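You operate a simulated robot arm through the tools that you are given. There is no shell and no other tool.

You run a simulated two-armed robot. Do the job below in one go: nothing can be reset, and whatever is moved stays where it is left.

Task
Drill a blind hole 4 mm deep in the clamped bracket, using the depth dial.
Fine: switch off and set the dial back to 10 at the end.

Only the result counts: the job must be done as asked and must still hold three seconds after the hand-in. Knocking over, shifting, dropping, spilling or breaking anything else fails it.

Robot
Two 7-joint arms with fingered hands on one trunk that stands fixed in place. Base frame: the origin is at the foot of the trunk, x ahead of it, y to its left, z up; the work surface is at about z = 0.76. Lengths are in m, angles in degrees, forces in N, time in s.
The left shoulder is at [0.074, 0.156, 1.409], the right one opposite. With the tool pointing down near the work surface each hand reaches from about 0.1 to 0.72 m from the base axis, measured 20 degrees to its own side. Payload 4 kg a hand.
The TCP of each hand is the grasp point between the finger pads, 0.03 m short of the fingertips. In the tool frame z runs along the fingers and y along their closing line. The gripper opens to 0.104 m. The gripper's body begins 0.035 m behind the TCP. The gripper is a hand of 3 fingers: y runs from the thumb to the fingers, the wrist lies at [-0.015, -0.104, -0.178] in the tool frame.
Orientation is that of the tool frame in the base frame, as [roll, pitch, yaw] about the fixed x, y, z axes, in that order (R = Rz(yaw) Ry(pitch) Rx(roll)). With the fingers straight down and the wrist toward the robot, the tool's x, y and z point along [0, 1, 0], [1, 0, 0] and [0, 0, -1] of the base frame.

Tools
- The arms move only by the tool step_arm. It takes "left_commands", "right_commands" or both (then of equal length, played together; a hand with none holds still); each is a list of rows, each a list of 2 entries, a list of its own where there are three numbers: the turn, a rotation vector about the base's x, y, z in degrees, then the shift along the base's x, y, z in m. In form: [[[wx, wy, wz], [x, y, z]], ...]. A call has 1 to 20 rows; each row is the pose to reach, as a shift and turn from the pose commanded when the call began. Rows are played at 5 a second. More than 0.05 m and 8.6 degrees between two rows, and nothing of the call is played. Where a pose cannot be reached the arm comes as near as it can. A force on the tool above 70 N (or 10 N above the force at the start of the call, whichever is more), or a blocked arm, ends the call early, and 0.2 s more pass. In this call time passes only in rows, and 0.2 s behind the last. The reply holds the time, the measured pose of the TCP, the force on the tool along the base axes, the opening and the grip force, in the units named above and with some noise, with the torque about the TCP (base axes, N m) and any sound that the robot's microphone picked up.
- Cameras (640 x 400 px; columns grow to the right, rows downward): "scene" is now at [0.1371, -0.0081, 1.6694]; the picture's right is [-0.00, -1.00, 0.00], its down [-0.40, 0.00, -0.91] and it looks along [0.91, -0.00, -0.40] (base axes); focal length 351 px, centre (320, 200). "left" rides on the left gripper at [-0.064, -0.094, -0.117] in its tool frame; the picture's right is [-0.72, -0.33, 0.61], its down [0.64, -0.65, 0.40] and it looks along [0.27, 0.68, 0.68] (tool axes); focal length 238 px, centre (320, 200). "right" rides on the right gripper at [0.064, -0.094, -0.117] in its tool frame; the picture's right is [-0.72, 0.33, -0.61], its down [-0.64, -0.65, 0.40] and it looks along [-0.27, 0.68, 0.68] (tool axes); focal length 238 px, centre (320, 200). There is no depth. A picture from a camera that has moved, and an enlarged one, comes with that camera's place and axes in the base frame and with its lens. The place of the scene camera against the robot may be out by one fixed shift of up to 0.025 m in any direction.
- get_image(camera): a new picture of that camera. No time passes.
- lift_body(by): slides the trunk up (or, below 0, down) by that many m; the arms and the scene camera ride with it, the base frame stays. It gives what a move gives, with no picture.
- finger_targets(index, middle, thumb_bend, thumb_turn, hand): sets how far each is bent, from 0 (flat) to 1 (curled in); at 0.3 the hand is open as for a grip, at 0.7 the pads meet at the TCP. One left out holds its place. A second passes; each finger stops where it meets its share of the squeeze, and holds until it gets a number again. It is the only way to open and close the hand. It gives what a move gives, with no picture; readings hold the bend of each and the force on the fingers (four entries, about 0 where the hand has none), thumb and palm. thumb_turn goes from beside the hand (0) to across from the fingers (1), as for a grip.
- head_to(pan, tilt): turns the head with the scene camera to pan (to the left, within 86 degrees either way) and tilt (down, from -29 to 69), counted from straight ahead of the robot. It gives what a move gives.
- enlarge(camera, box): a new picture of the part [left, top, right, bottom] of that camera's present view, enlarged. No time passes.
- finish_job(): hands the job in; it is judged then, once.

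Places have to be worked out from the pictures, the camera data and where the tool is seen. Open the grippers and draw the arms clear of the work before you hand the job in, unless the task says otherwise.

The tools are called as name(argument=value, ...) on one line, values as JSON. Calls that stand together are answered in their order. step_arm: Moves the arms, as the interface text tells. Its arguments: {"type":"object","properties":{"left_commands":{"type":"array","items":{"type":"array"}},"right_commands":{"type":"array","items":{"type":"array"}}},"required":[]} The other tools are called the same way: lift_body (by) slides the trunk up or down; finger_targets (index, middle, thumb_bend, thumb_turn, hand) moves the fingers one by one; head_to (pan, tilt) turns the head that bears the scene camera; get_image (camera) takes a picture; enlarge (camera, box) takes an enlarged picture of a part of a camera's view; finish_job () hands the job in.

At the start:

```text
time_s: 0.0
left_ee_pos: [0.5474, 0.2738, 1.5507]
left_tcp_rot: [180.0, 0.0, 90.0]
left_ft_force: [-1.4, 0.7, 0.2]
left_torque: [-0.02, 0.02, -0.02]
left_gripper_width: 0.1035
left_finger_force: 0.0
left_shape: jaw
left_bend: [0.3, 0.3, 0.3, 0.98]
left_finger forces: [0.1, 0.0, 0.1, 0.0, 0.0, 0.1]
right_ee_pos: [0.6015, -0.1655, 1.5179]
right_tcp_rot: [-179.9, 0.0, 90.0]
right_ft_force: [0.0, 0.0, 0.6]
right_torque: [0.0, -0.01, -0.01]
right_gripper_width: 0.1036
right_finger_force: 0.1
right_shape: jaw
right_bend: [0.3, 0.3, 0.3, 0.98]
right_finger forces: [0.0, 0.0, 0.0, 0.0, 0.0, 0.0]
trunk travel left (down, up): [-0.825, 0.115]
head pan, tilt: [-0.1, 23.7]
```

scene: 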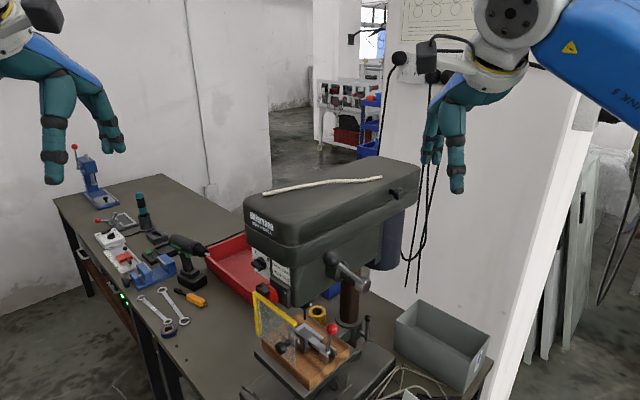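
right: 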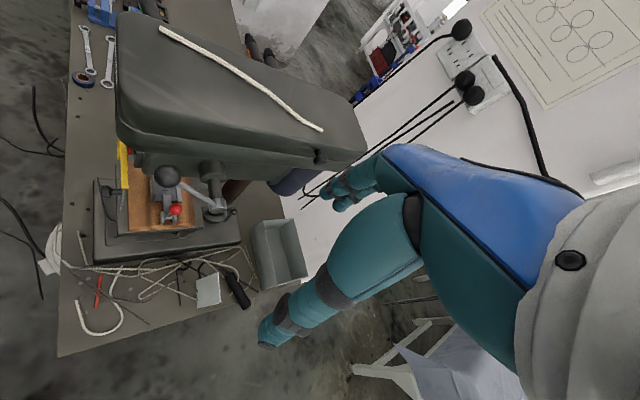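
left: 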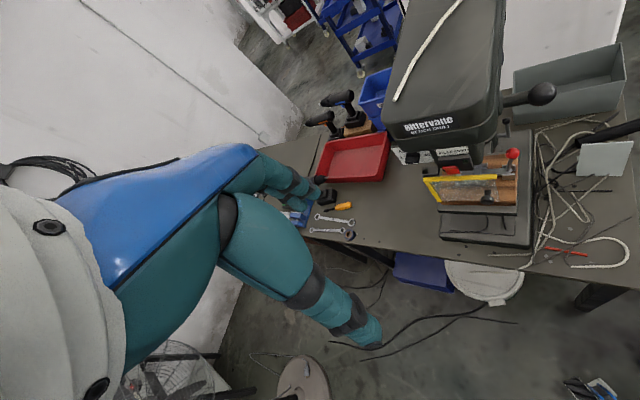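

The first pictures show a drill press on the bench with a clamped work piece, a yellow-framed guard and a feed lever on its right. I'll look at it enlarged before I move anything.

enlarge(camera="scene", box=[230, 150, 430, 275])

enlarge(camera="scene", box=[230, 275, 430, 400])

enlarge(camera="left", box=[370, 60, 610, 260])

enlarge(camera="right", box=[70, 100, 310, 300])

```text
3.20 times, centred on (330, 212) of scene
camera zoom: at [0.1371, -0.0081, 1.6694], right [0.0, -1.0, 0.0], down [-0.4, 0.0, -0.91], along [0.91, 0.0, -0.4], focal length 1123 px, centre (288, 160)
```

zoom: 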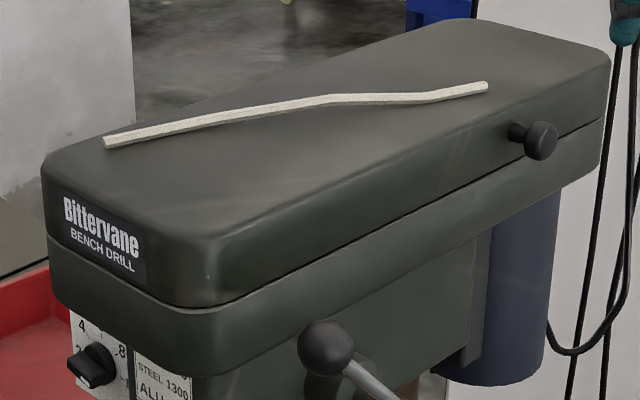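

```text
3.20 times, centred on (330, 338) of scene
camera zoom: at [0.1371, -0.0081, 1.6694], right [0.0, -1.0, 0.0], down [-0.4, 0.0, -0.91], along [0.91, 0.0, -0.4], focal length 1123 px, centre (288, -240)
```

zoom: 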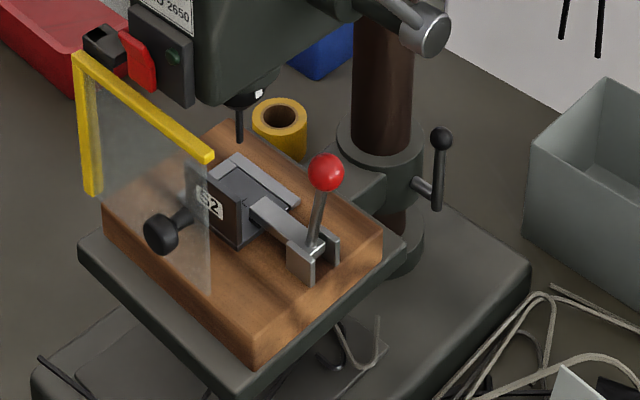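

```text
2.00 times, centred on (490, 160) of left
camera zoom: at [0.4539, 0.2103, 1.6667], right [-0.33, -0.72, -0.61], down [-0.65, 0.64, -0.4], along [0.68, 0.27, -0.68], focal length 477 px, centre (-20, 280)
```

zoom: 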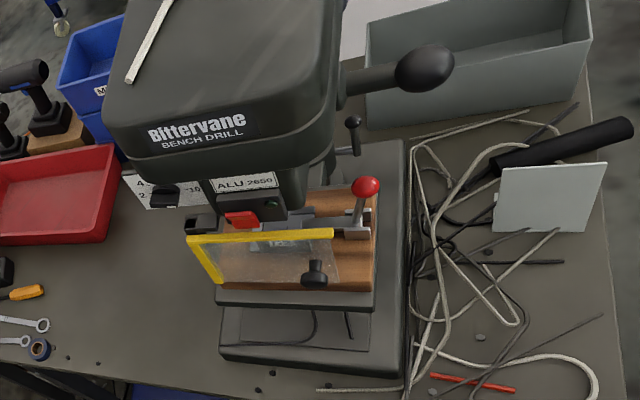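

```text
2.00 times, centred on (190, 200) of right
camera zoom: at [0.5082, -0.1006, 1.6345], right [0.33, -0.72, 0.61], down [-0.65, -0.64, -0.4], along [0.68, -0.27, -0.68], focal length 477 px, centre (580, 200)
```

zoom: 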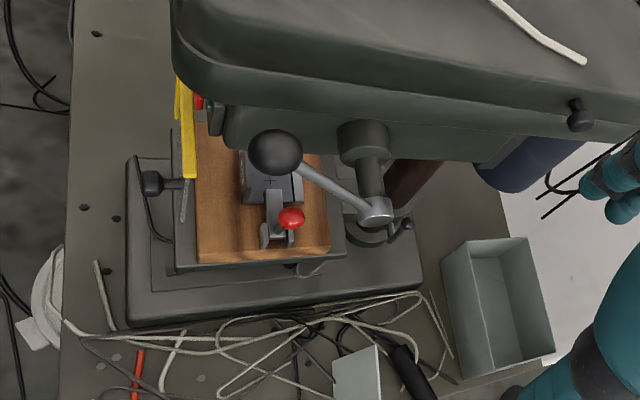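

The dial knob on the front panel looks to be near (0.82, 0.14, 1.21) and the feed lever ball near (0.67, -0.02, 1.32). The press front faces about (-0.75, 0.66). I'll bring the left hand in front of the panel, still about 0.19 m off, so its camera can read the dial and switch.

step_arm(left_commands=[[[-2.27, -4.1, -5.49], [0.0, 0.01, -0.031]], [[-4.54, -8.2, -10.98], [0.01, 0.015, -0.062]], [[-6.81, -12.3, -16.47], [0.02, 0.02, -0.093]], [[-9.08, -16.4, -21.96], [0.03, 0.025, -0.124]], [[-11.35, -20.5, -27.45], [0.05, 0.025, -0.155]], [[-13.62, -24.6, -32.94], [0.07, 0.025, -0.186]], [[-15.89, -28.7, -38.43], [0.09, 0.02, -0.217]], [[-18.16, -32.8, -43.92], [0.11, 0.015, -0.248]], [[-20.43, -36.9, -49.41], [0.13, 0.012, -0.279]], [[-22.7, -41.0, -54.9], [0.146, 0.011, -0.31]]])

```text
time_s: 2.2
left_ee_pos: [0.6927, 0.2848, 1.2402]
left_tcp_rot: [135.0, 0.0, 31.9]
left_ft_force: [0.4, 0.2, 0.7]
left_torque: [0.02, -0.01, -0.02]
left_gripper_width: 0.1037
left_finger_force: 0.0
left_shape: jaw
left_bend: [0.3, 0.3, 0.3, 0.98]
left_finger forces: [0.1, 0.0, 0.1, 0.1, 0.1, 0.0]
right_ee_pos: [0.6018, -0.1679, 1.5173]
right_tcp_rot: [-179.9, 0.0, 90.0]
right_ft_force: [0.1, -0.8, -0.9]
right_torque: [0.01, -0.02, 0.01]
right_gripper_width: 0.1038
right_finger_force: 0.1
right_shape: jaw
right_bend: [0.3, 0.3, 0.3, 0.98]
right_finger forces: [0.0, 0.1, 0.0, 0.1, 0.1, 0.0]
trunk travel left (down, up): [-0.825, 0.115]
head pan, tilt: [-0.1, 23.7]
```

The left hand reached the pose as planned. I'll take the left and scene views of the front panel.

get_image(camera="left")

get_image(camera="scene")

```text
taken
camera left: at [0.5603, 0.379, 1.2557], right [-0.5, -0.55, -0.66], down [0.45, 0.49, -0.75], along [0.74, -0.68, 0.0], focal length 238 px, centre (320, 200)
```

left: 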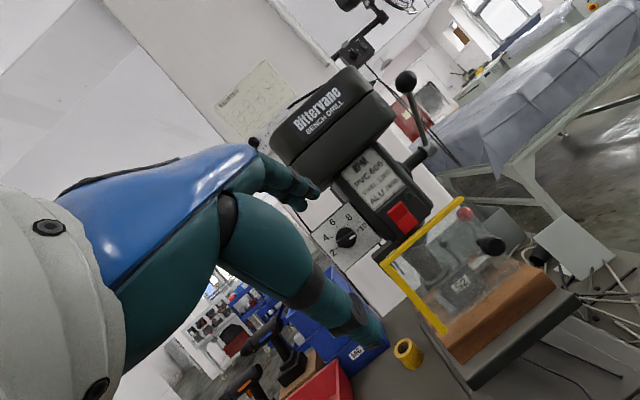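

```text
taken
camera scene: at [0.1405, -0.0091, 1.6691], right [0.0, -1.0, 0.0], down [-0.41, 0.0, -0.91], along [0.91, 0.0, -0.41], focal length 351 px, centre (320, 200)
```

scene: 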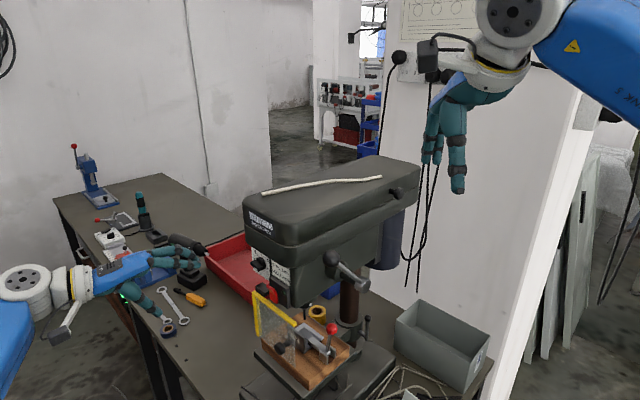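

The panel now shows a dial with numbers 2 to 10, a label plate, a red and green switch and the guard. I'll enlarge each of these.

enlarge(camera="left", box=[300, 190, 396, 250])

enlarge(camera="left", box=[320, 140, 448, 220])

enlarge(camera="left", box=[360, 190, 600, 340])

enlarge(camera="left", box=[260, 50, 460, 175])

```text
6.67 times, centred on (348, 220) of left
camera zoom: at [0.5603, 0.379, 1.2557], right [-0.5, -0.55, -0.66], down [0.45, 0.49, -0.75], along [0.74, -0.68, 0.0], focal length 1589 px, centre (133, 67)
```

zoom: 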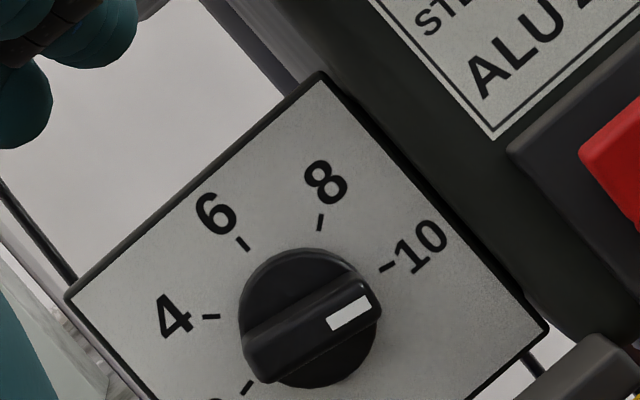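

```text
5.00 times, centred on (384, 180) of left
camera zoom: at [0.5603, 0.379, 1.2557], right [-0.5, -0.55, -0.66], down [0.45, 0.49, -0.75], along [0.74, -0.68, 0.0], focal length 1192 px, centre (0, 300)
```

zoom: 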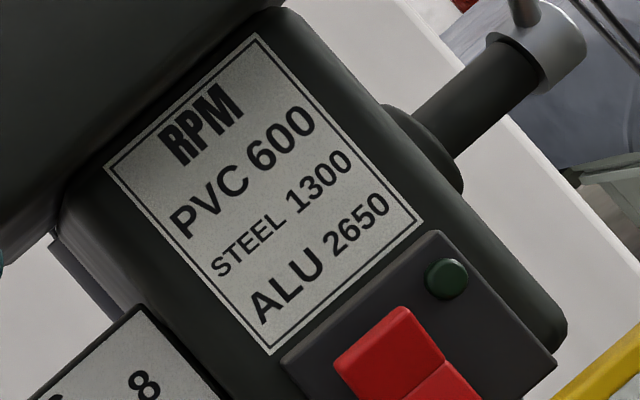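

```text
2.67 times, centred on (480, 265) of left
camera zoom: at [0.5603, 0.379, 1.2557], right [-0.5, -0.55, -0.66], down [0.45, 0.49, -0.75], along [0.74, -0.68, 0.0], focal length 636 px, centre (-107, 27)
```

zoom: 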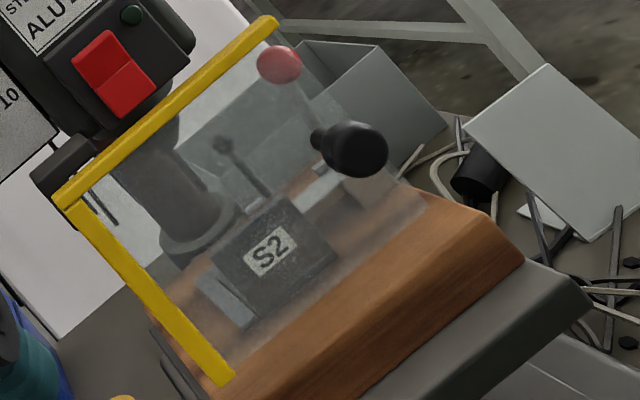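

```text
3.20 times, centred on (360, 112) of left
camera zoom: at [0.5603, 0.379, 1.2557], right [-0.5, -0.55, -0.66], down [0.45, 0.49, -0.75], along [0.74, -0.68, 0.0], focal length 763 px, centre (192, 480)
```

zoom: 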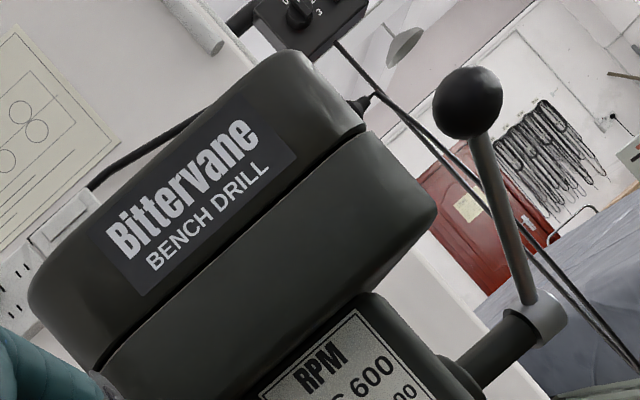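

The dial has 6 at the top, steps of about 50 degrees, and points at 10 now, so 4 is about 150 degrees counter-clockwise. I'll look closer at the switch, the box behind the head, and the work.

enlarge(camera="left", box=[376, 186, 440, 226])

enlarge(camera="left", box=[320, 0, 432, 70])

enlarge(camera="left", box=[420, 210, 532, 280])

enlarge(camera="scene", box=[240, 240, 336, 300])

enlarge(camera="scene", box=[256, 300, 352, 360])

enlarge(camera="right", box=[110, 130, 238, 210])

```text
10.00 times, centred on (408, 206) of left
camera zoom: at [0.5603, 0.379, 1.2557], right [-0.5, -0.55, -0.66], down [0.45, 0.49, -0.75], along [0.74, -0.68, 0.0], focal length 2384 px, centre (-560, 140)
```

zoom: 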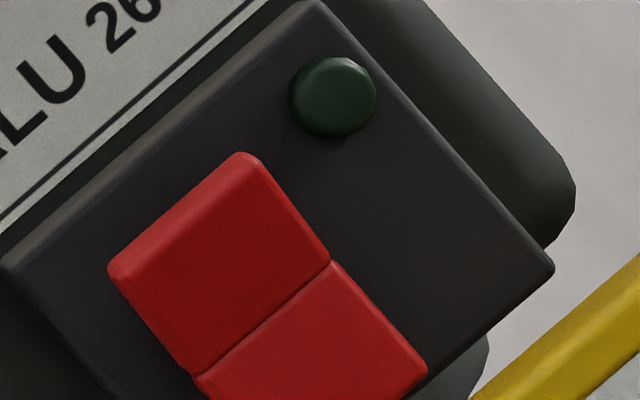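

```text
5.71 times, centred on (376, 35) of left
camera zoom: at [0.5603, 0.379, 1.2557], right [-0.5, -0.55, -0.66], down [0.45, 0.49, -0.75], along [0.74, -0.68, 0.0], focal length 1362 px, centre (0, 1143)
```

zoom: 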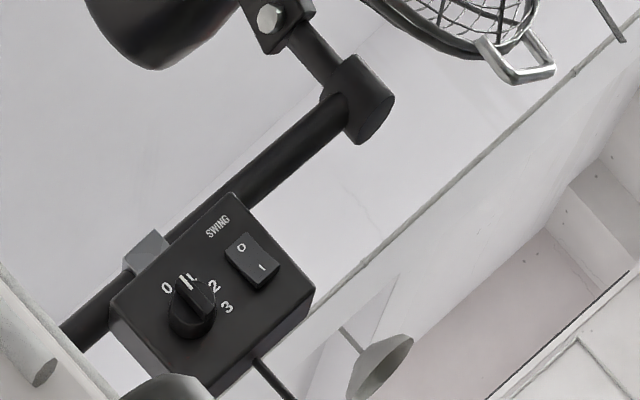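

```text
5.71 times, centred on (476, 245) of left
camera zoom: at [0.5603, 0.379, 1.2557], right [-0.5, -0.55, -0.66], down [0.45, 0.49, -0.75], along [0.74, -0.68, 0.0], focal length 1362 px, centre (-571, -57)
```

zoom: 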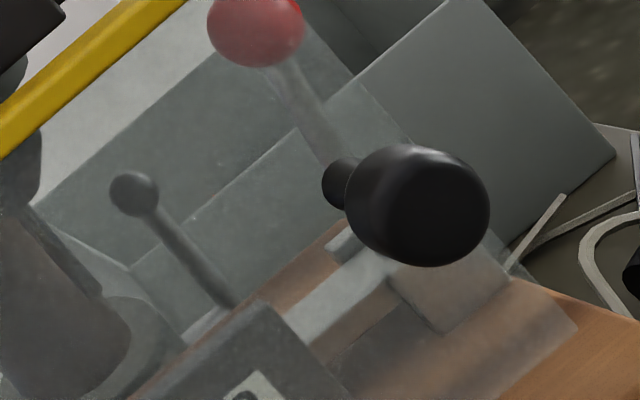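

```text
6.67 times, centred on (288, 270) of scene
camera zoom: at [0.1405, -0.0091, 1.6691], right [0.0, -1.0, 0.0], down [-0.41, 0.0, -0.91], along [0.91, 0.0, -0.41], focal length 2340 px, centre (533, -267)
```

zoom: 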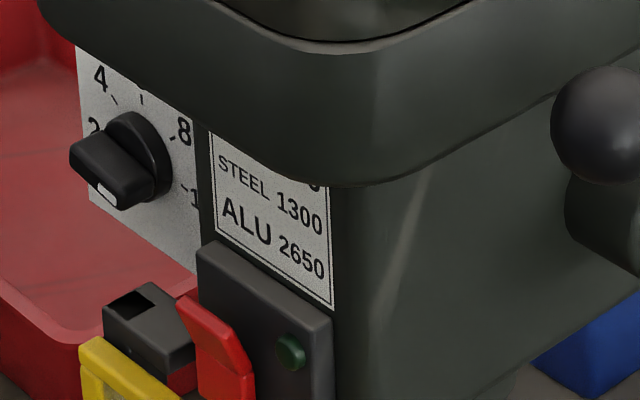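

```text
6.67 times, centred on (304, 330) of scene
camera zoom: at [0.1405, -0.0091, 1.6691], right [0.0, -1.0, 0.0], down [-0.41, 0.0, -0.91], along [0.91, 0.0, -0.41], focal length 2340 px, centre (427, -667)
```

zoom: 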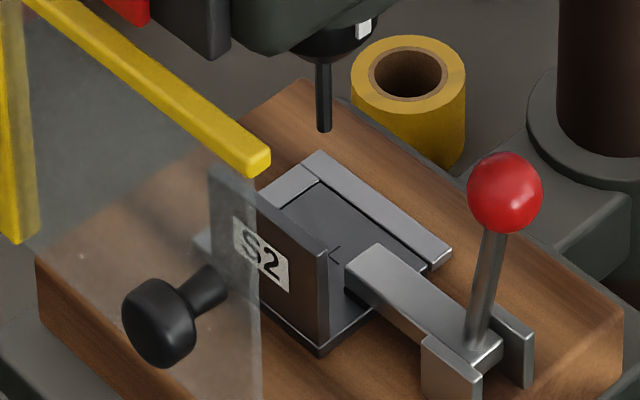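

```text
5.00 times, centred on (174, 170) of right
camera zoom: at [0.5085, -0.1016, 1.6343], right [0.33, -0.72, 0.61], down [-0.65, -0.64, -0.4], along [0.68, -0.27, -0.68], focal length 1192 px, centre (1050, 350)
```

zoom: 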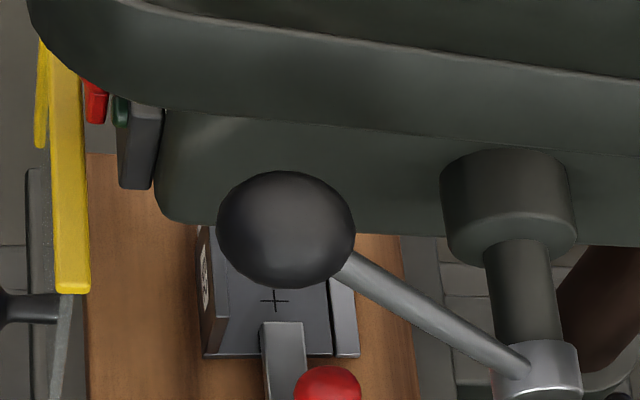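

The switch is a red rocker with a lamp, near (0.76, 0.10, 1.16), and edge lines from two cameras put the press front at azimuth 135 degrees. I'll bring the left hand level with the dial axis, about 0.12 m in front of it and pointing at it, to refine the dial position.

step_arm(left_commands=[[[-5.88, -4.67, 2.07], [0.009, -0.01, -0.009]], [[-11.77, -9.35, 4.14], [0.018, -0.02, -0.018]], [[-17.65, -14.02, 6.21], [0.027, -0.03, -0.027]], [[-23.53, -18.69, 8.28], [0.036, -0.04, -0.036]], [[-29.42, -23.37, 10.35], [0.045, -0.05, -0.045]], [[-35.3, -28.04, 12.42], [0.054, -0.06, -0.053]]])

get_image(camera="left")

get_image(camera="scene")

```text
time_s: 3.6
left_ee_pos: [0.7411, 0.2239, 1.1915]
left_tcp_rot: [90.0, 0.0, 45.1]
left_ft_force: [0.1, -0.8, -0.4]
left_torque: [0.0, -0.04, -0.02]
left_gripper_width: 0.1036
left_finger_force: 0.1
left_shape: jaw
left_bend: [0.3, 0.3, 0.3, 0.98]
left_finger forces: [0.0, 0.0, 0.1, 0.0, 0.0, 0.0]
left hand out of reach, approached as far as the arm can: row 6
right_ee_pos: [0.6007, -0.1678, 1.5173]
right_tcp_rot: [-180.0, -0.1, 89.9]
right_ft_force: [0.2, 1.1, 0.1]
right_torque: [-0.01, 0.02, 0.01]
right_gripper_width: 0.1037
right_finger_force: 0.1
right_shape: jaw
right_bend: [0.3, 0.3, 0.3, 0.98]
right_finger forces: [0.1, 0.1, 0.0, 0.1, 0.0, 0.1]
trunk travel left (down, up): [-0.825, 0.115]
head pan, tilt: [-0.1, 23.7]
```

```text
taken
camera left: at [0.6136, 0.2623, 1.0969], right [-0.07, -0.94, -0.32], down [0.74, 0.17, -0.65], along [0.67, -0.29, 0.68], focal length 238 px, centre (320, 200)
```

left: 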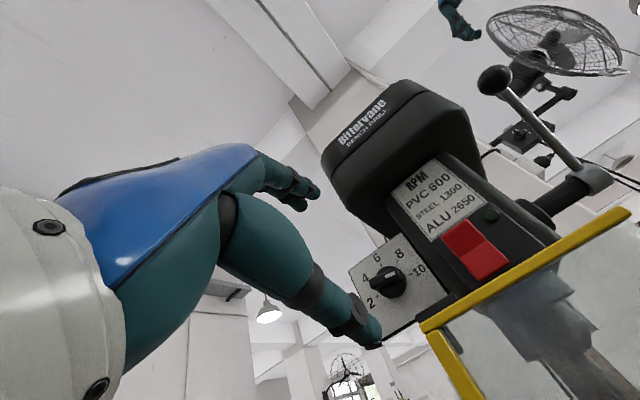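

```text
taken
camera scene: at [0.1399, -0.0093, 1.6691], right [0.0, -1.0, 0.0], down [-0.41, 0.0, -0.91], along [0.91, 0.0, -0.41], focal length 351 px, centre (320, 200)
```

scene: 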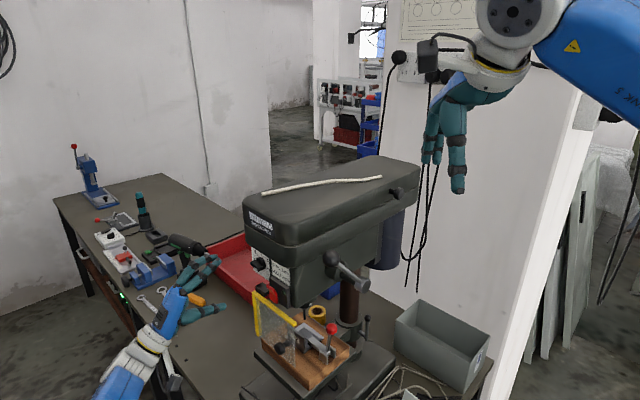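

The arm is at its reach limit here, so lowering the trunk will help. First I'll use this view to refine the dial and switch positions.

enlarge(camera="left", box=[340, 220, 468, 300])

enlarge(camera="left", box=[410, 180, 538, 260])

enlarge(camera="scene", box=[236, 240, 332, 300])

```text
5.00 times, centred on (404, 260) of left
camera zoom: at [0.6136, 0.2623, 1.0969], right [-0.07, -0.94, -0.32], down [0.74, 0.17, -0.65], along [0.67, -0.29, 0.68], focal length 1192 px, centre (-100, -100)
```

zoom: 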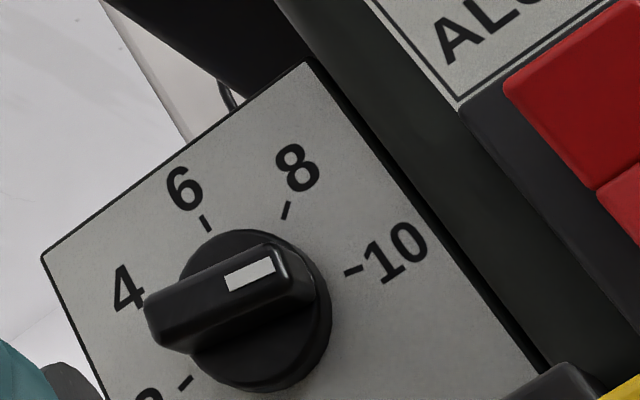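

```text
5.00 times, centred on (474, 220) of left
camera zoom: at [0.6136, 0.2623, 1.0969], right [-0.07, -0.94, -0.32], down [0.74, 0.17, -0.65], along [0.67, -0.29, 0.68], focal length 1192 px, centre (-450, 100)
```

zoom: 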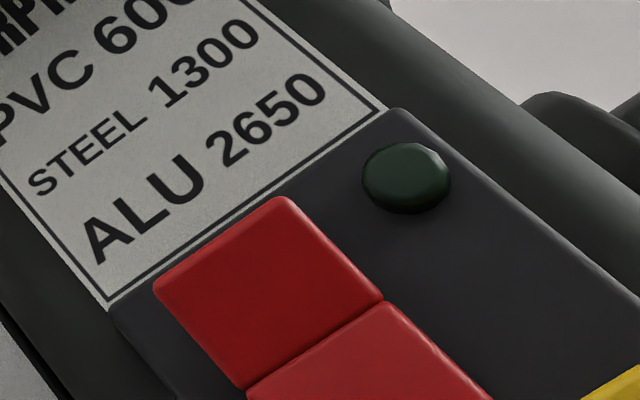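

```text
6.67 times, centred on (284, 270) of scene
camera zoom: at [0.1399, -0.0093, 1.6691], right [0.0, -1.0, 0.0], down [-0.41, 0.0, -0.91], along [0.91, 0.0, -0.41], focal length 2340 px, centre (560, -267)
```

zoom: 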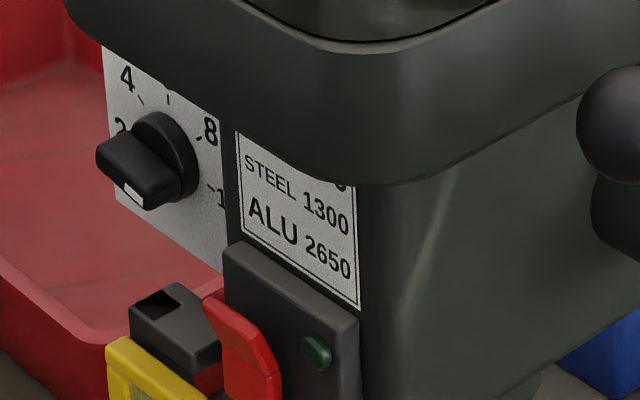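

Triangulating the ticks from two left views puts the dial centre at (0.8395, 0.1345, 1.186) with the panel plane behind it, and the knob bar stands about 24 mm proud. I'll back the left hand off and raise it, and draw the right hand back. After that I can lower the trunk for reach without losing clearance.

step_arm(left_commands=[[[0, 0, 0], [-0.03, 0.03, 0.0]], [[0, 0, 0], [-0.06, 0.06, 0.0]], [[0, 0, 0], [-0.08, 0.08, 0.03]], [[0, 0, 0], [-0.09, 0.09, 0.07]], [[0, 0, 0], [-0.09, 0.09, 0.115]], [[0, 0, 0], [-0.09, 0.09, 0.16]], [[0, 0, 0], [-0.09, 0.09, 0.205]], [[0, 0, 0], [-0.09, 0.09, 0.25]], [[0, 0, 0], [-0.09, 0.09, 0.29]]], right_commands=[[[0, 0, 0], [-0.015, -0.01, 0.0]], [[0, 0, 0], [-0.03, -0.02, 0.0]], [[0, 0, 0], [-0.045, -0.03, 0.0]], [[0, 0, 0], [-0.06, -0.04, 0.0]], [[0, 0, 0], [-0.075, -0.05, 0.0]], [[0, 0, 0], [-0.09, -0.06, 0.0]], [[0, 0, 0], [-0.105, -0.07, 0.0]], [[0, 0, 0], [-0.12, -0.08, 0.0]], [[0, 0, 0], [-0.12, -0.08, 0.0]]])

```text
time_s: 5.6
left_ee_pos: [0.647, 0.3138, 1.4854]
left_tcp_rot: [90.0, 0.1, 45.3]
left_ft_force: [-0.2, -0.3, 0.4]
left_torque: [0.02, 0.0, 0.04]
left_gripper_width: 0.1037
left_finger_force: 0.0
left_shape: jaw
left_bend: [0.3, 0.3, 0.3, 0.98]
left_finger forces: [0.0, 0.1, 0.1, 0.0, 0.0, 0.0]
right_ee_pos: [0.4783, -0.246, 1.518]
right_tcp_rot: [179.9, 0.0, 90.0]
right_ft_force: [-0.3, 0.4, 0.1]
right_torque: [0.0, 0.02, -0.01]
right_gripper_width: 0.1035
right_finger_force: 0.0
right_shape: jaw
right_bend: [0.3, 0.3, 0.3, 0.98]
right_finger forces: [0.0, 0.1, 0.1, 0.1, 0.0, 0.1]
trunk travel left (down, up): [-0.825, 0.115]
head pan, tilt: [-0.1, 23.7]
```

Both hands are clear of the press. I'll lower the trunk by 0.30 m.

lift_body(by=-0.3)

get_image(camera="scene")

get_image(camera="left")

get_image(camera="right")

```text
time_s: 8.6
left_ee_pos: [0.6458, 0.3153, 1.1846]
left_tcp_rot: [90.0, 0.1, 45.1]
left_ft_force: [-0.3, 1.1, -0.2]
left_torque: [-0.02, 0.01, 0.02]
left_gripper_width: 0.1039
left_finger_force: 0.0
left_shape: jaw
left_bend: [0.3, 0.3, 0.3, 0.98]
left_finger forces: [0.0, 0.0, 0.0, 0.1, 0.0, 0.0]
right_ee_pos: [0.4793, -0.2457, 1.2186]
right_tcp_rot: [180.0, 0.0, 90.0]
right_ft_force: [0.5, -0.7, 0.8]
right_torque: [0.0, 0.0, 0.01]
right_gripper_width: 0.1038
right_finger_force: 0.1
right_shape: jaw
right_bend: [0.3, 0.3, 0.3, 0.98]
right_finger forces: [0.0, 0.0, 0.0, 0.0, 0.0, 0.1]
trunk travel left (down, up): [-0.525, 0.415]
head pan, tilt: [-0.1, 23.7]
```

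```text
taken
camera scene: at [0.136, -0.0091, 1.3695], right [0.0, -1.0, 0.0], down [-0.4, 0.0, -0.91], along [0.91, 0.0, -0.4], focal length 351 px, centre (320, 200)
```

scene: 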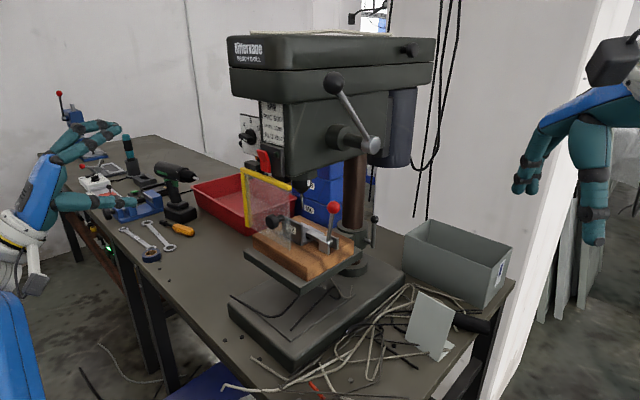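

```text
taken
camera left: at [0.5189, 0.3528, 1.0895], right [-0.07, -0.94, -0.33], down [0.74, 0.17, -0.65], along [0.67, -0.29, 0.68], focal length 238 px, centre (320, 200)
```

left: 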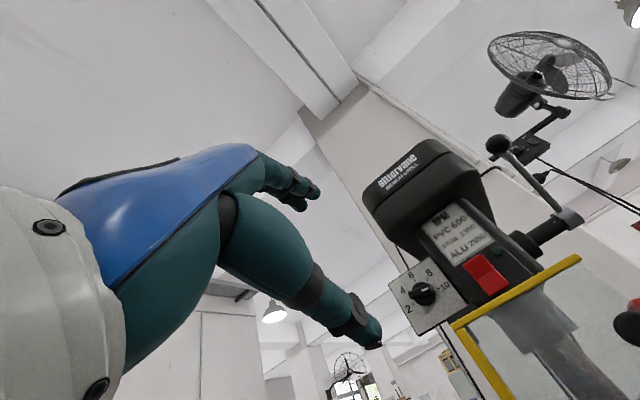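

```text
taken
camera right: at [0.386, -0.1805, 1.3357], right [0.33, -0.72, 0.61], down [-0.65, -0.64, -0.41], along [0.68, -0.27, -0.68], focal length 238 px, centre (320, 200)
```

right: 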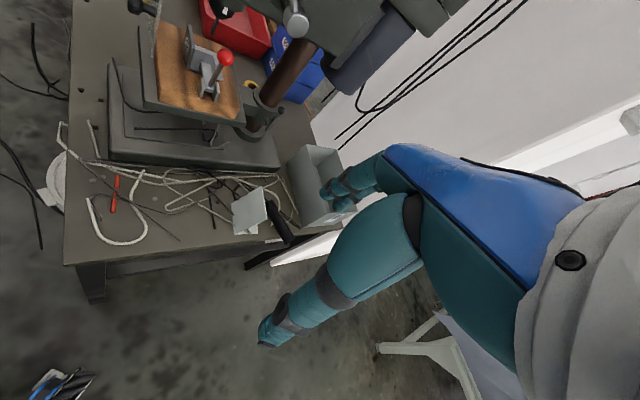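

The lowered scene camera now gives a clear view of the chuck, the guard and the panel. I'll enlarge those parts.

enlarge(camera="scene", box=[224, 100, 384, 200])

enlarge(camera="scene", box=[230, 170, 358, 250])

enlarge(camera="scene", box=[276, 170, 340, 210])

```text
4.00 times, centred on (304, 150) of scene
camera zoom: at [0.136, -0.0091, 1.3695], right [0.0, -1.0, 0.0], down [-0.4, 0.0, -0.91], along [0.91, 0.0, -0.4], focal length 1404 px, centre (384, 400)
```

zoom: 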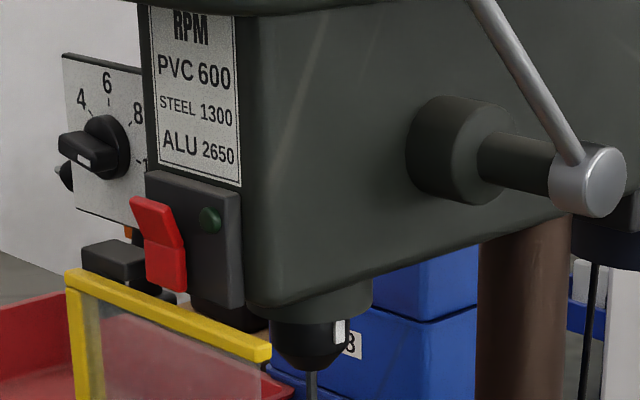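

```text
5.00 times, centred on (294, 210) of scene
camera zoom: at [0.136, -0.0091, 1.3695], right [0.0, -1.0, 0.0], down [-0.4, 0.0, -0.91], along [0.91, 0.0, -0.4], focal length 1755 px, centre (450, 150)
```

zoom: 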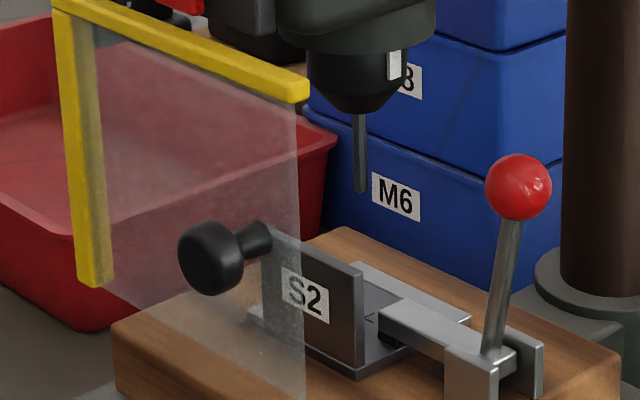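

```text
10.00 times, centred on (308, 190) of scene
camera zoom: at [0.136, -0.0091, 1.3695], right [0.0, -1.0, 0.0], down [-0.4, 0.0, -0.91], along [0.91, 0.0, -0.4], focal length 3509 px, centre (440, 300)
```

zoom: 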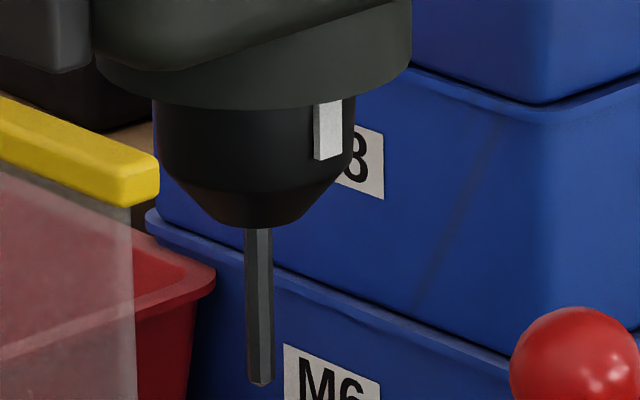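

The bit is above the cross mark, the guard is closed and the rocker's upper half sticks out, which I take as off. Next I'll bring the left hand in front of the dial, clear by 8 cm, and test the roll range it needs, from 0 to -140 degrees about the dial axis.

step_arm(left_commands=[[[0, 0, 0], [0.032, -0.028, 0.0]], [[0, 0, 0], [0.064, -0.056, 0.0]], [[0, 0, 0], [0.0957, -0.083, 0.001]], [[-5.82, 5.82, 0], [0.0957, -0.083, 0.001]], [[-11.65, 11.65, 0], [0.0957, -0.083, 0.001]], [[-17.47, 17.47, 0], [0.0957, -0.083, 0.001]], [[-23.29, 23.29, 0], [0.0957, -0.083, 0.001]], [[-29.11, 29.11, 0], [0.0957, -0.083, 0.001]], [[-34.94, 34.94, 0], [0.0957, -0.083, 0.001]], [[-40.76, 40.76, 0], [0.0957, -0.083, 0.001]], [[-46.58, 46.58, 0], [0.0957, -0.083, 0.001]], [[-52.4, 52.4, 0], [0.0957, -0.083, 0.001]], [[-58.23, 58.23, 0], [0.0957, -0.083, 0.001]], [[-64.05, 64.05, 0], [0.0957, -0.083, 0.001]], [[-69.87, 69.87, 0], [0.0957, -0.083, 0.001]], [[-75.7, 75.7, 0], [0.0957, -0.083, 0.001]], [[-81.52, 81.52, 0], [0.0957, -0.083, 0.001]], [[-87.34, 87.34, 0], [0.0957, -0.083, 0.001]], [[-93.16, 93.16, 0], [0.0957, -0.083, 0.001]], [[-98.99, 98.99, 0], [0.0957, -0.083, 0.001]]])

get_image(camera="left")

get_image(camera="scene")

```text
time_s: 12.8
left_ee_pos: [0.7422, 0.2307, 1.1847]
left_tcp_rot: [-90.3, 39.8, -135.3]
left_ft_force: [0.0, 0.0, 0.3]
left_torque: [-0.01, -0.01, -0.02]
left_gripper_width: 0.104
left_finger_force: 0.0
left_shape: jaw
left_bend: [0.3, 0.3, 0.3, 0.98]
left_finger forces: [0.0, 0.0, 0.0, 0.0, 0.1, 0.1]
right_ee_pos: [0.4802, -0.2465, 1.2198]
right_tcp_rot: [180.0, 0.0, 90.1]
right_ft_force: [-0.2, 0.7, -1.1]
right_torque: [-0.01, 0.01, 0.01]
right_gripper_width: 0.1038
right_finger_force: 0.0
right_shape: jaw
right_bend: [0.3, 0.3, 0.3, 0.98]
right_finger forces: [0.0, 0.0, 0.0, 0.1, 0.0, 0.1]
trunk travel left (down, up): [-0.525, 0.415]
head pan, tilt: [-0.1, 23.7]
```

```text
taken
camera left: at [0.6527, 0.3064, 1.2978], right [0.68, -0.19, 0.71], down [-0.36, -0.93, 0.09], along [0.64, -0.32, -0.7], focal length 238 px, centre (320, 200)
```

left: 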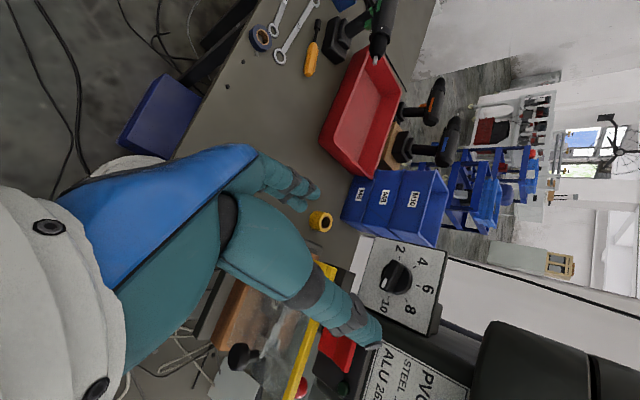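

```text
taken
camera scene: at [0.1364, -0.0101, 1.3693], right [0.0, -1.0, 0.0], down [-0.4, 0.0, -0.91], along [0.91, 0.0, -0.4], focal length 351 px, centre (320, 200)
```

scene: 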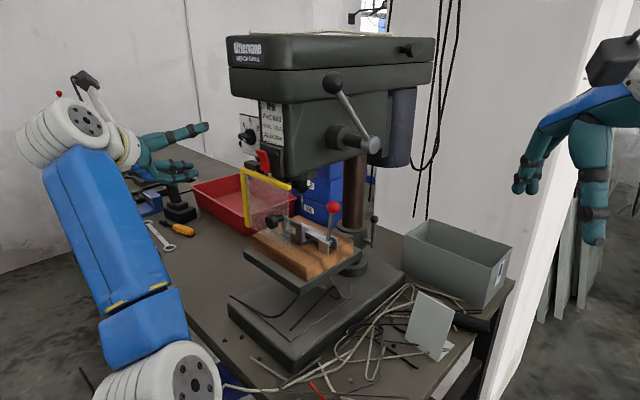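

The full roll range is reachable here. I'll pre-shape the left fingers to a narrower opening, since the knob is only about 31 mm across.

finger_targets(hand="left", index=0.52, middle=0.52, thumb_bend=0.52, thumb_turn=1.0)

step_arm(left_commands=[[[5.58, -5.58, 0], [0, 0, 0]], [[11.17, -11.17, 0], [0, 0, 0]], [[16.75, -16.75, 0], [0, 0, 0]], [[22.33, -22.33, 0], [0, 0, 0]], [[27.91, -27.91, 0], [0, 0, 0]], [[33.5, -33.5, 0], [0, 0, 0]], [[39.08, -39.08, 0], [0, 0, 0]], [[44.66, -44.66, 0], [0, 0, 0]], [[50.24, -50.24, 0], [0, 0, 0]], [[55.83, -55.83, 0], [0, 0, 0]], [[61.41, -61.41, 0], [0, 0, 0]], [[66.99, -66.99, 0], [0, 0, 0]], [[72.57, -72.57, 0], [0, 0, 0]], [[78.16, -78.16, 0], [0, 0, 0]], [[83.74, -83.74, 0], [0, 0, 0]], [[89.32, -89.32, 0], [0, 0, 0]], [[94.9, -94.9, 0], [0, 0, 0]], [[100.49, -100.49, 0], [0, 0, 0]], [[106.07, -106.07, 0], [0, 0, 0]]])

get_image(camera="left")

get_image(camera="scene")

```text
time_s: 13.8
left_ee_pos: [0.743, 0.2314, 1.1849]
left_tcp_rot: [-90.2, 39.8, -135.2]
left_ft_force: [0.6, -0.7, -1.0]
left_torque: [-0.02, 0.01, -0.02]
left_gripper_width: 0.0474
left_finger_force: 0.0
left_shape: fingers
left_bend: [0.52, 0.52, 0.52, 1.0]
left_finger forces: [0.0, 0.0, 0.0, 0.1, 0.0, 0.0]
right_ee_pos: [0.4795, -0.2483, 1.2188]
right_tcp_rot: [-180.0, -0.1, 89.9]
right_ft_force: [0.7, 0.1, -0.2]
right_torque: [-0.02, -0.03, 0.02]
right_gripper_width: 0.1037
right_finger_force: 0.1
right_shape: jaw
right_bend: [0.3, 0.3, 0.3, 0.98]
right_finger forces: [0.0, 0.0, 0.1, 0.0, 0.0, 0.1]
trunk travel left (down, up): [-0.525, 0.415]
head pan, tilt: [-0.1, 23.7]
```

```text
time_s: 17.8
left_ee_pos: [0.7429, 0.2322, 1.1845]
left_tcp_rot: [90.0, -10.1, 45.1]
left_ft_force: [-0.1, -0.3, 0.3]
left_torque: [-0.01, 0.02, 0.0]
left_gripper_width: 0.0472
left_finger_force: 0.1
left_shape: fingers
left_bend: [0.52, 0.52, 0.52, 1.0]
left_finger forces: [0.1, 0.1, 0.0, 0.1, 0.0, 0.1]
right_ee_pos: [0.4785, -0.2474, 1.2188]
right_tcp_rot: [-180.0, -0.1, 90.1]
right_ft_force: [-0.2, -0.1, 0.3]
right_torque: [-0.01, 0.01, -0.03]
right_gripper_width: 0.1037
right_finger_force: 0.1
right_shape: jaw
right_bend: [0.3, 0.3, 0.3, 0.98]
right_finger forces: [0.0, 0.0, 0.1, 0.0, 0.0, 0.0]
trunk travel left (down, up): [-0.525, 0.415]
head pan, tilt: [-0.1, 23.7]
```

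```text
taken
camera left: at [0.6271, 0.2816, 1.0798], right [-0.03, -0.89, -0.45], down [0.81, 0.24, -0.53], along [0.58, -0.38, 0.72], focal length 238 px, centre (320, 200)
```

left: 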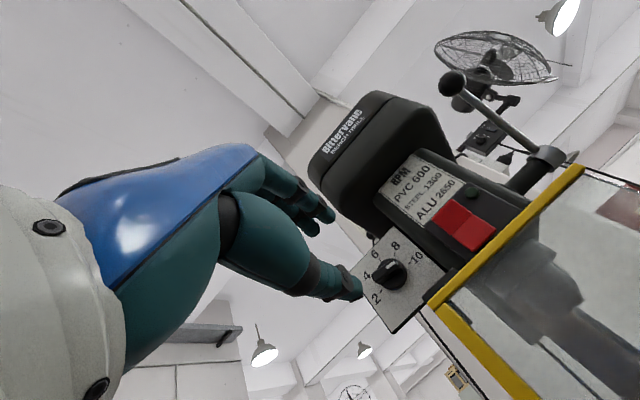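

```text
taken
camera scene: at [0.1364, -0.0099, 1.3694], right [0.0, -1.0, 0.0], down [-0.4, 0.0, -0.91], along [0.91, 0.0, -0.4], focal length 351 px, centre (320, 200)
```

scene: 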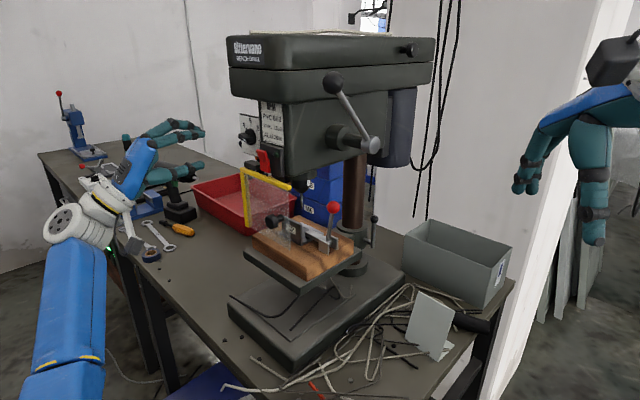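

The hand is aligned with the knob bar at roll +10 and the opening is 47 mm. I'll advance toward the knob in two stages, with the first stopping so the fingertips are 2 to 3 cm short of the bar's working depth.

step_arm(left_commands=[[[0, 0, 0], [0.014, -0.014, 0.0]], [[0, 0, 0], [0.028, -0.028, 0.001]], [[0, 0, 0], [0.0415, -0.042, 0.001]]])

enlarge(camera="left", box=[240, 150, 448, 280])

enlarge(camera="scene", box=[150, 90, 310, 190])

```text
time_s: 18.6
left_ee_pos: [0.7847, 0.1892, 1.1871]
left_tcp_rot: [90.1, -10.0, 45.1]
left_ft_force: [-0.3, 0.6, -0.7]
left_torque: [-0.02, -0.01, 0.0]
left_gripper_width: 0.0473
left_finger_force: 0.0
left_shape: fingers
left_bend: [0.52, 0.52, 0.52, 1.0]
left_finger forces: [0.1, 0.0, 0.1, 0.1, 0.1, 0.0]
right_ee_pos: [0.4803, -0.2472, 1.2182]
right_tcp_rot: [-180.0, -0.2, 90.0]
right_ft_force: [0.8, 0.7, 0.3]
right_torque: [0.0, 0.01, 0.02]
right_gripper_width: 0.1038
right_finger_force: 0.0
right_shape: jaw
right_bend: [0.3, 0.3, 0.3, 0.98]
right_finger forces: [0.0, 0.0, 0.0, 0.0, 0.1, 0.0]
trunk travel left (down, up): [-0.525, 0.415]
head pan, tilt: [-0.1, 23.7]
```

```text
3.08 times, centred on (344, 215) of left
camera zoom: at [0.6692, 0.2395, 1.0821], right [-0.03, -0.89, -0.45], down [0.81, 0.24, -0.53], along [0.58, -0.38, 0.72], focal length 733 px, centre (246, 154)
```

zoom: 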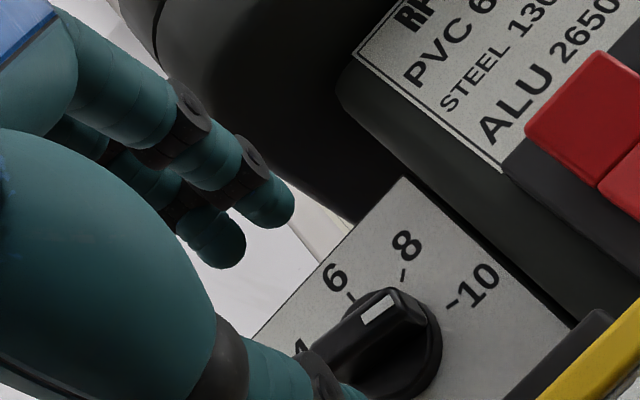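

```text
4.00 times, centred on (230, 140) of scene
camera zoom: at [0.1367, -0.0105, 1.3693], right [0.0, -1.0, 0.0], down [-0.4, 0.0, -0.91], along [0.91, 0.0, -0.4], focal length 1404 px, centre (680, 440)
```

zoom: 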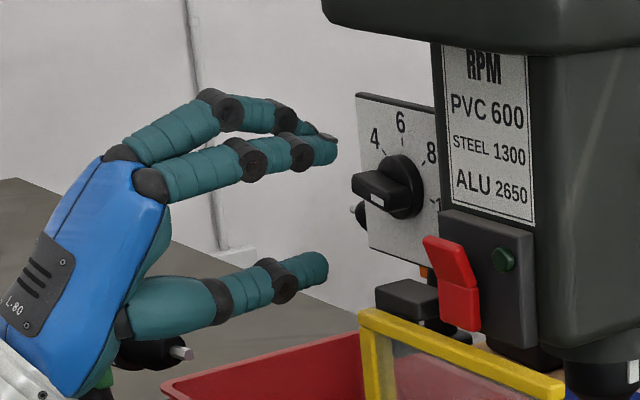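

By the left camera the knob lies on the hand's axis within about 2 mm. I'll advance another 35 mm so the fingertips straddle the bar just above the knob disc.

step_arm(left_commands=[[[0, 0, 0], [0.007, -0.007, 0.0]], [[0, 0, 0], [0.014, -0.014, -0.0005]], [[0, 0, 0], [0.02, -0.02, -0.001]], [[0, 0, 0], [0.025, -0.025, -0.001]]])

enlarge(camera="left", box=[240, 150, 448, 280])

enlarge(camera="scene", box=[190, 100, 286, 160])

```text
time_s: 19.6
left_ee_pos: [0.8081, 0.1638, 1.1864]
left_tcp_rot: [90.0, -9.9, 45.0]
left_ft_force: [-0.2, 0.6, 0.6]
left_torque: [0.03, 0.01, -0.01]
left_gripper_width: 0.0469
left_finger_force: 0.0
left_shape: fingers
left_bend: [0.52, 0.52, 0.52, 1.0]
left_finger forces: [0.0, 0.0, 0.0, 0.0, 0.0, 0.1]
right_ee_pos: [0.4799, -0.2469, 1.2176]
right_tcp_rot: [-180.0, -0.1, 90.0]
right_ft_force: [-0.2, -0.3, -0.2]
right_torque: [0.01, -0.02, -0.01]
right_gripper_width: 0.1036
right_finger_force: 0.0
right_shape: jaw
right_bend: [0.3, 0.3, 0.3, 0.98]
right_finger forces: [0.0, 0.0, 0.0, 0.1, 0.0, 0.0]
trunk travel left (down, up): [-0.525, 0.415]
head pan, tilt: [-0.1, 23.7]
```

```text
3.08 times, centred on (344, 215) of left
camera zoom: at [0.6938, 0.2138, 1.0807], right [-0.03, -0.89, -0.45], down [0.81, 0.24, -0.53], along [0.58, -0.38, 0.72], focal length 733 px, centre (246, 154)
```

zoom: 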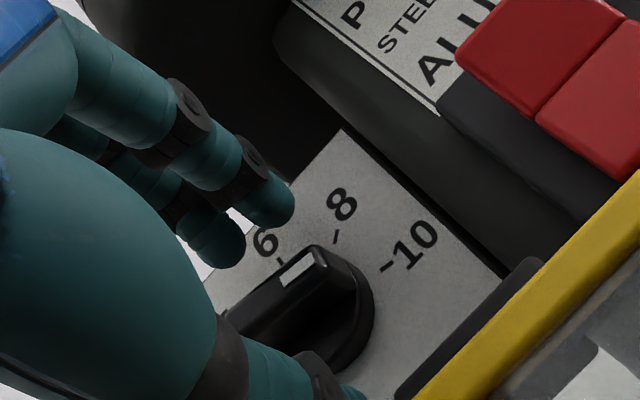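

```text
6.67 times, centred on (238, 130) of scene
camera zoom: at [0.1367, -0.01, 1.3693], right [0.0, -1.0, 0.0], down [-0.4, 0.0, -0.91], along [0.91, 0.0, -0.4], focal length 2340 px, centre (867, 667)
```

zoom: 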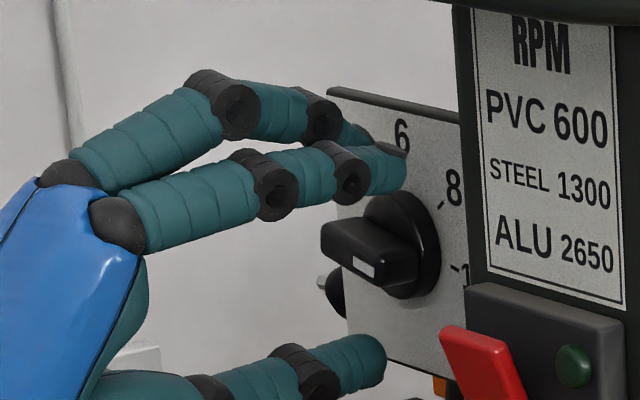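

The bar sits between the index/middle fingers and the thumb, roughly centred. I'll close the left hand on it.

finger_targets(hand="left", index=0.72, middle=0.72, thumb_bend=0.72)

enlarge(camera="left", box=[240, 150, 448, 280])

enlarge(camera="scene", box=[190, 100, 286, 160])

```text
time_s: 20.6
left_ee_pos: [0.8086, 0.1639, 1.186]
left_tcp_rot: [90.0, -10.0, 45.0]
left_ft_force: [5.1, -2.4, 8.9]
left_torque: [-0.15, -0.12, 0.08]
left_gripper_width: 0.0077
left_finger_force: 7.9
left_shape: fingers
left_bend: [0.71, 0.66, 0.69, 1.0]
left_finger forces: [6.2, 5.9, 0.0, 0.0, 3.9, 0.1]
right_ee_pos: [0.4796, -0.2484, 1.2176]
right_tcp_rot: [179.9, -0.1, 90.0]
right_ft_force: [-0.3, 0.0, -0.1]
right_torque: [0.03, 0.0, -0.02]
right_gripper_width: 0.1036
right_finger_force: 0.1
right_shape: jaw
right_bend: [0.3, 0.3, 0.3, 0.98]
right_finger forces: [0.0, 0.1, 0.0, 0.0, 0.0, 0.1]
trunk travel left (down, up): [-0.525, 0.415]
head pan, tilt: [-0.1, 23.7]
```

```text
3.08 times, centred on (344, 215) of left
camera zoom: at [0.6935, 0.2131, 1.082], right [-0.03, -0.89, -0.45], down [0.81, 0.24, -0.53], along [0.58, -0.38, 0.72], focal length 733 px, centre (246, 154)
```

zoom: 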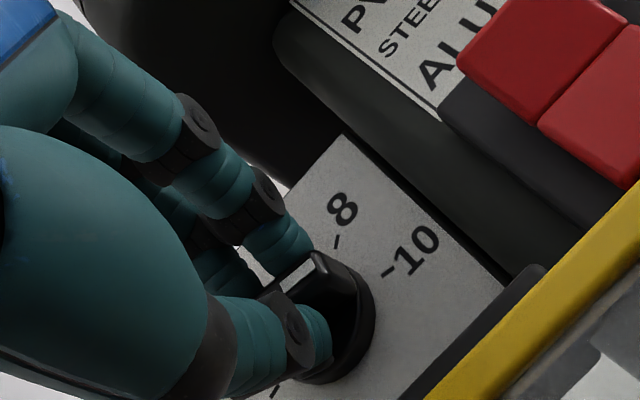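

```text
6.67 times, centred on (238, 130) of scene
camera zoom: at [0.1361, -0.0113, 1.3695], right [0.0, -1.0, 0.0], down [-0.4, 0.0, -0.91], along [0.91, 0.0, -0.4], focal length 2340 px, centre (867, 667)
```

zoom: 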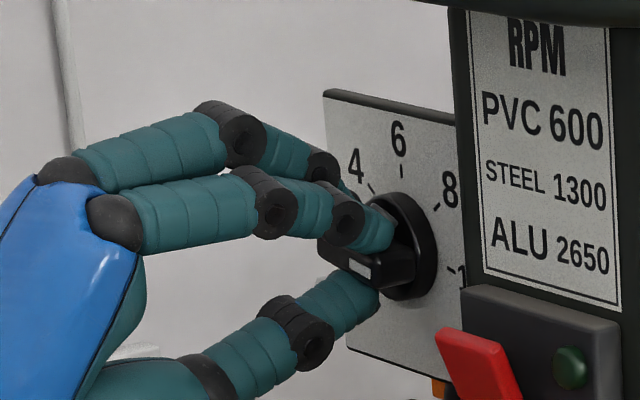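

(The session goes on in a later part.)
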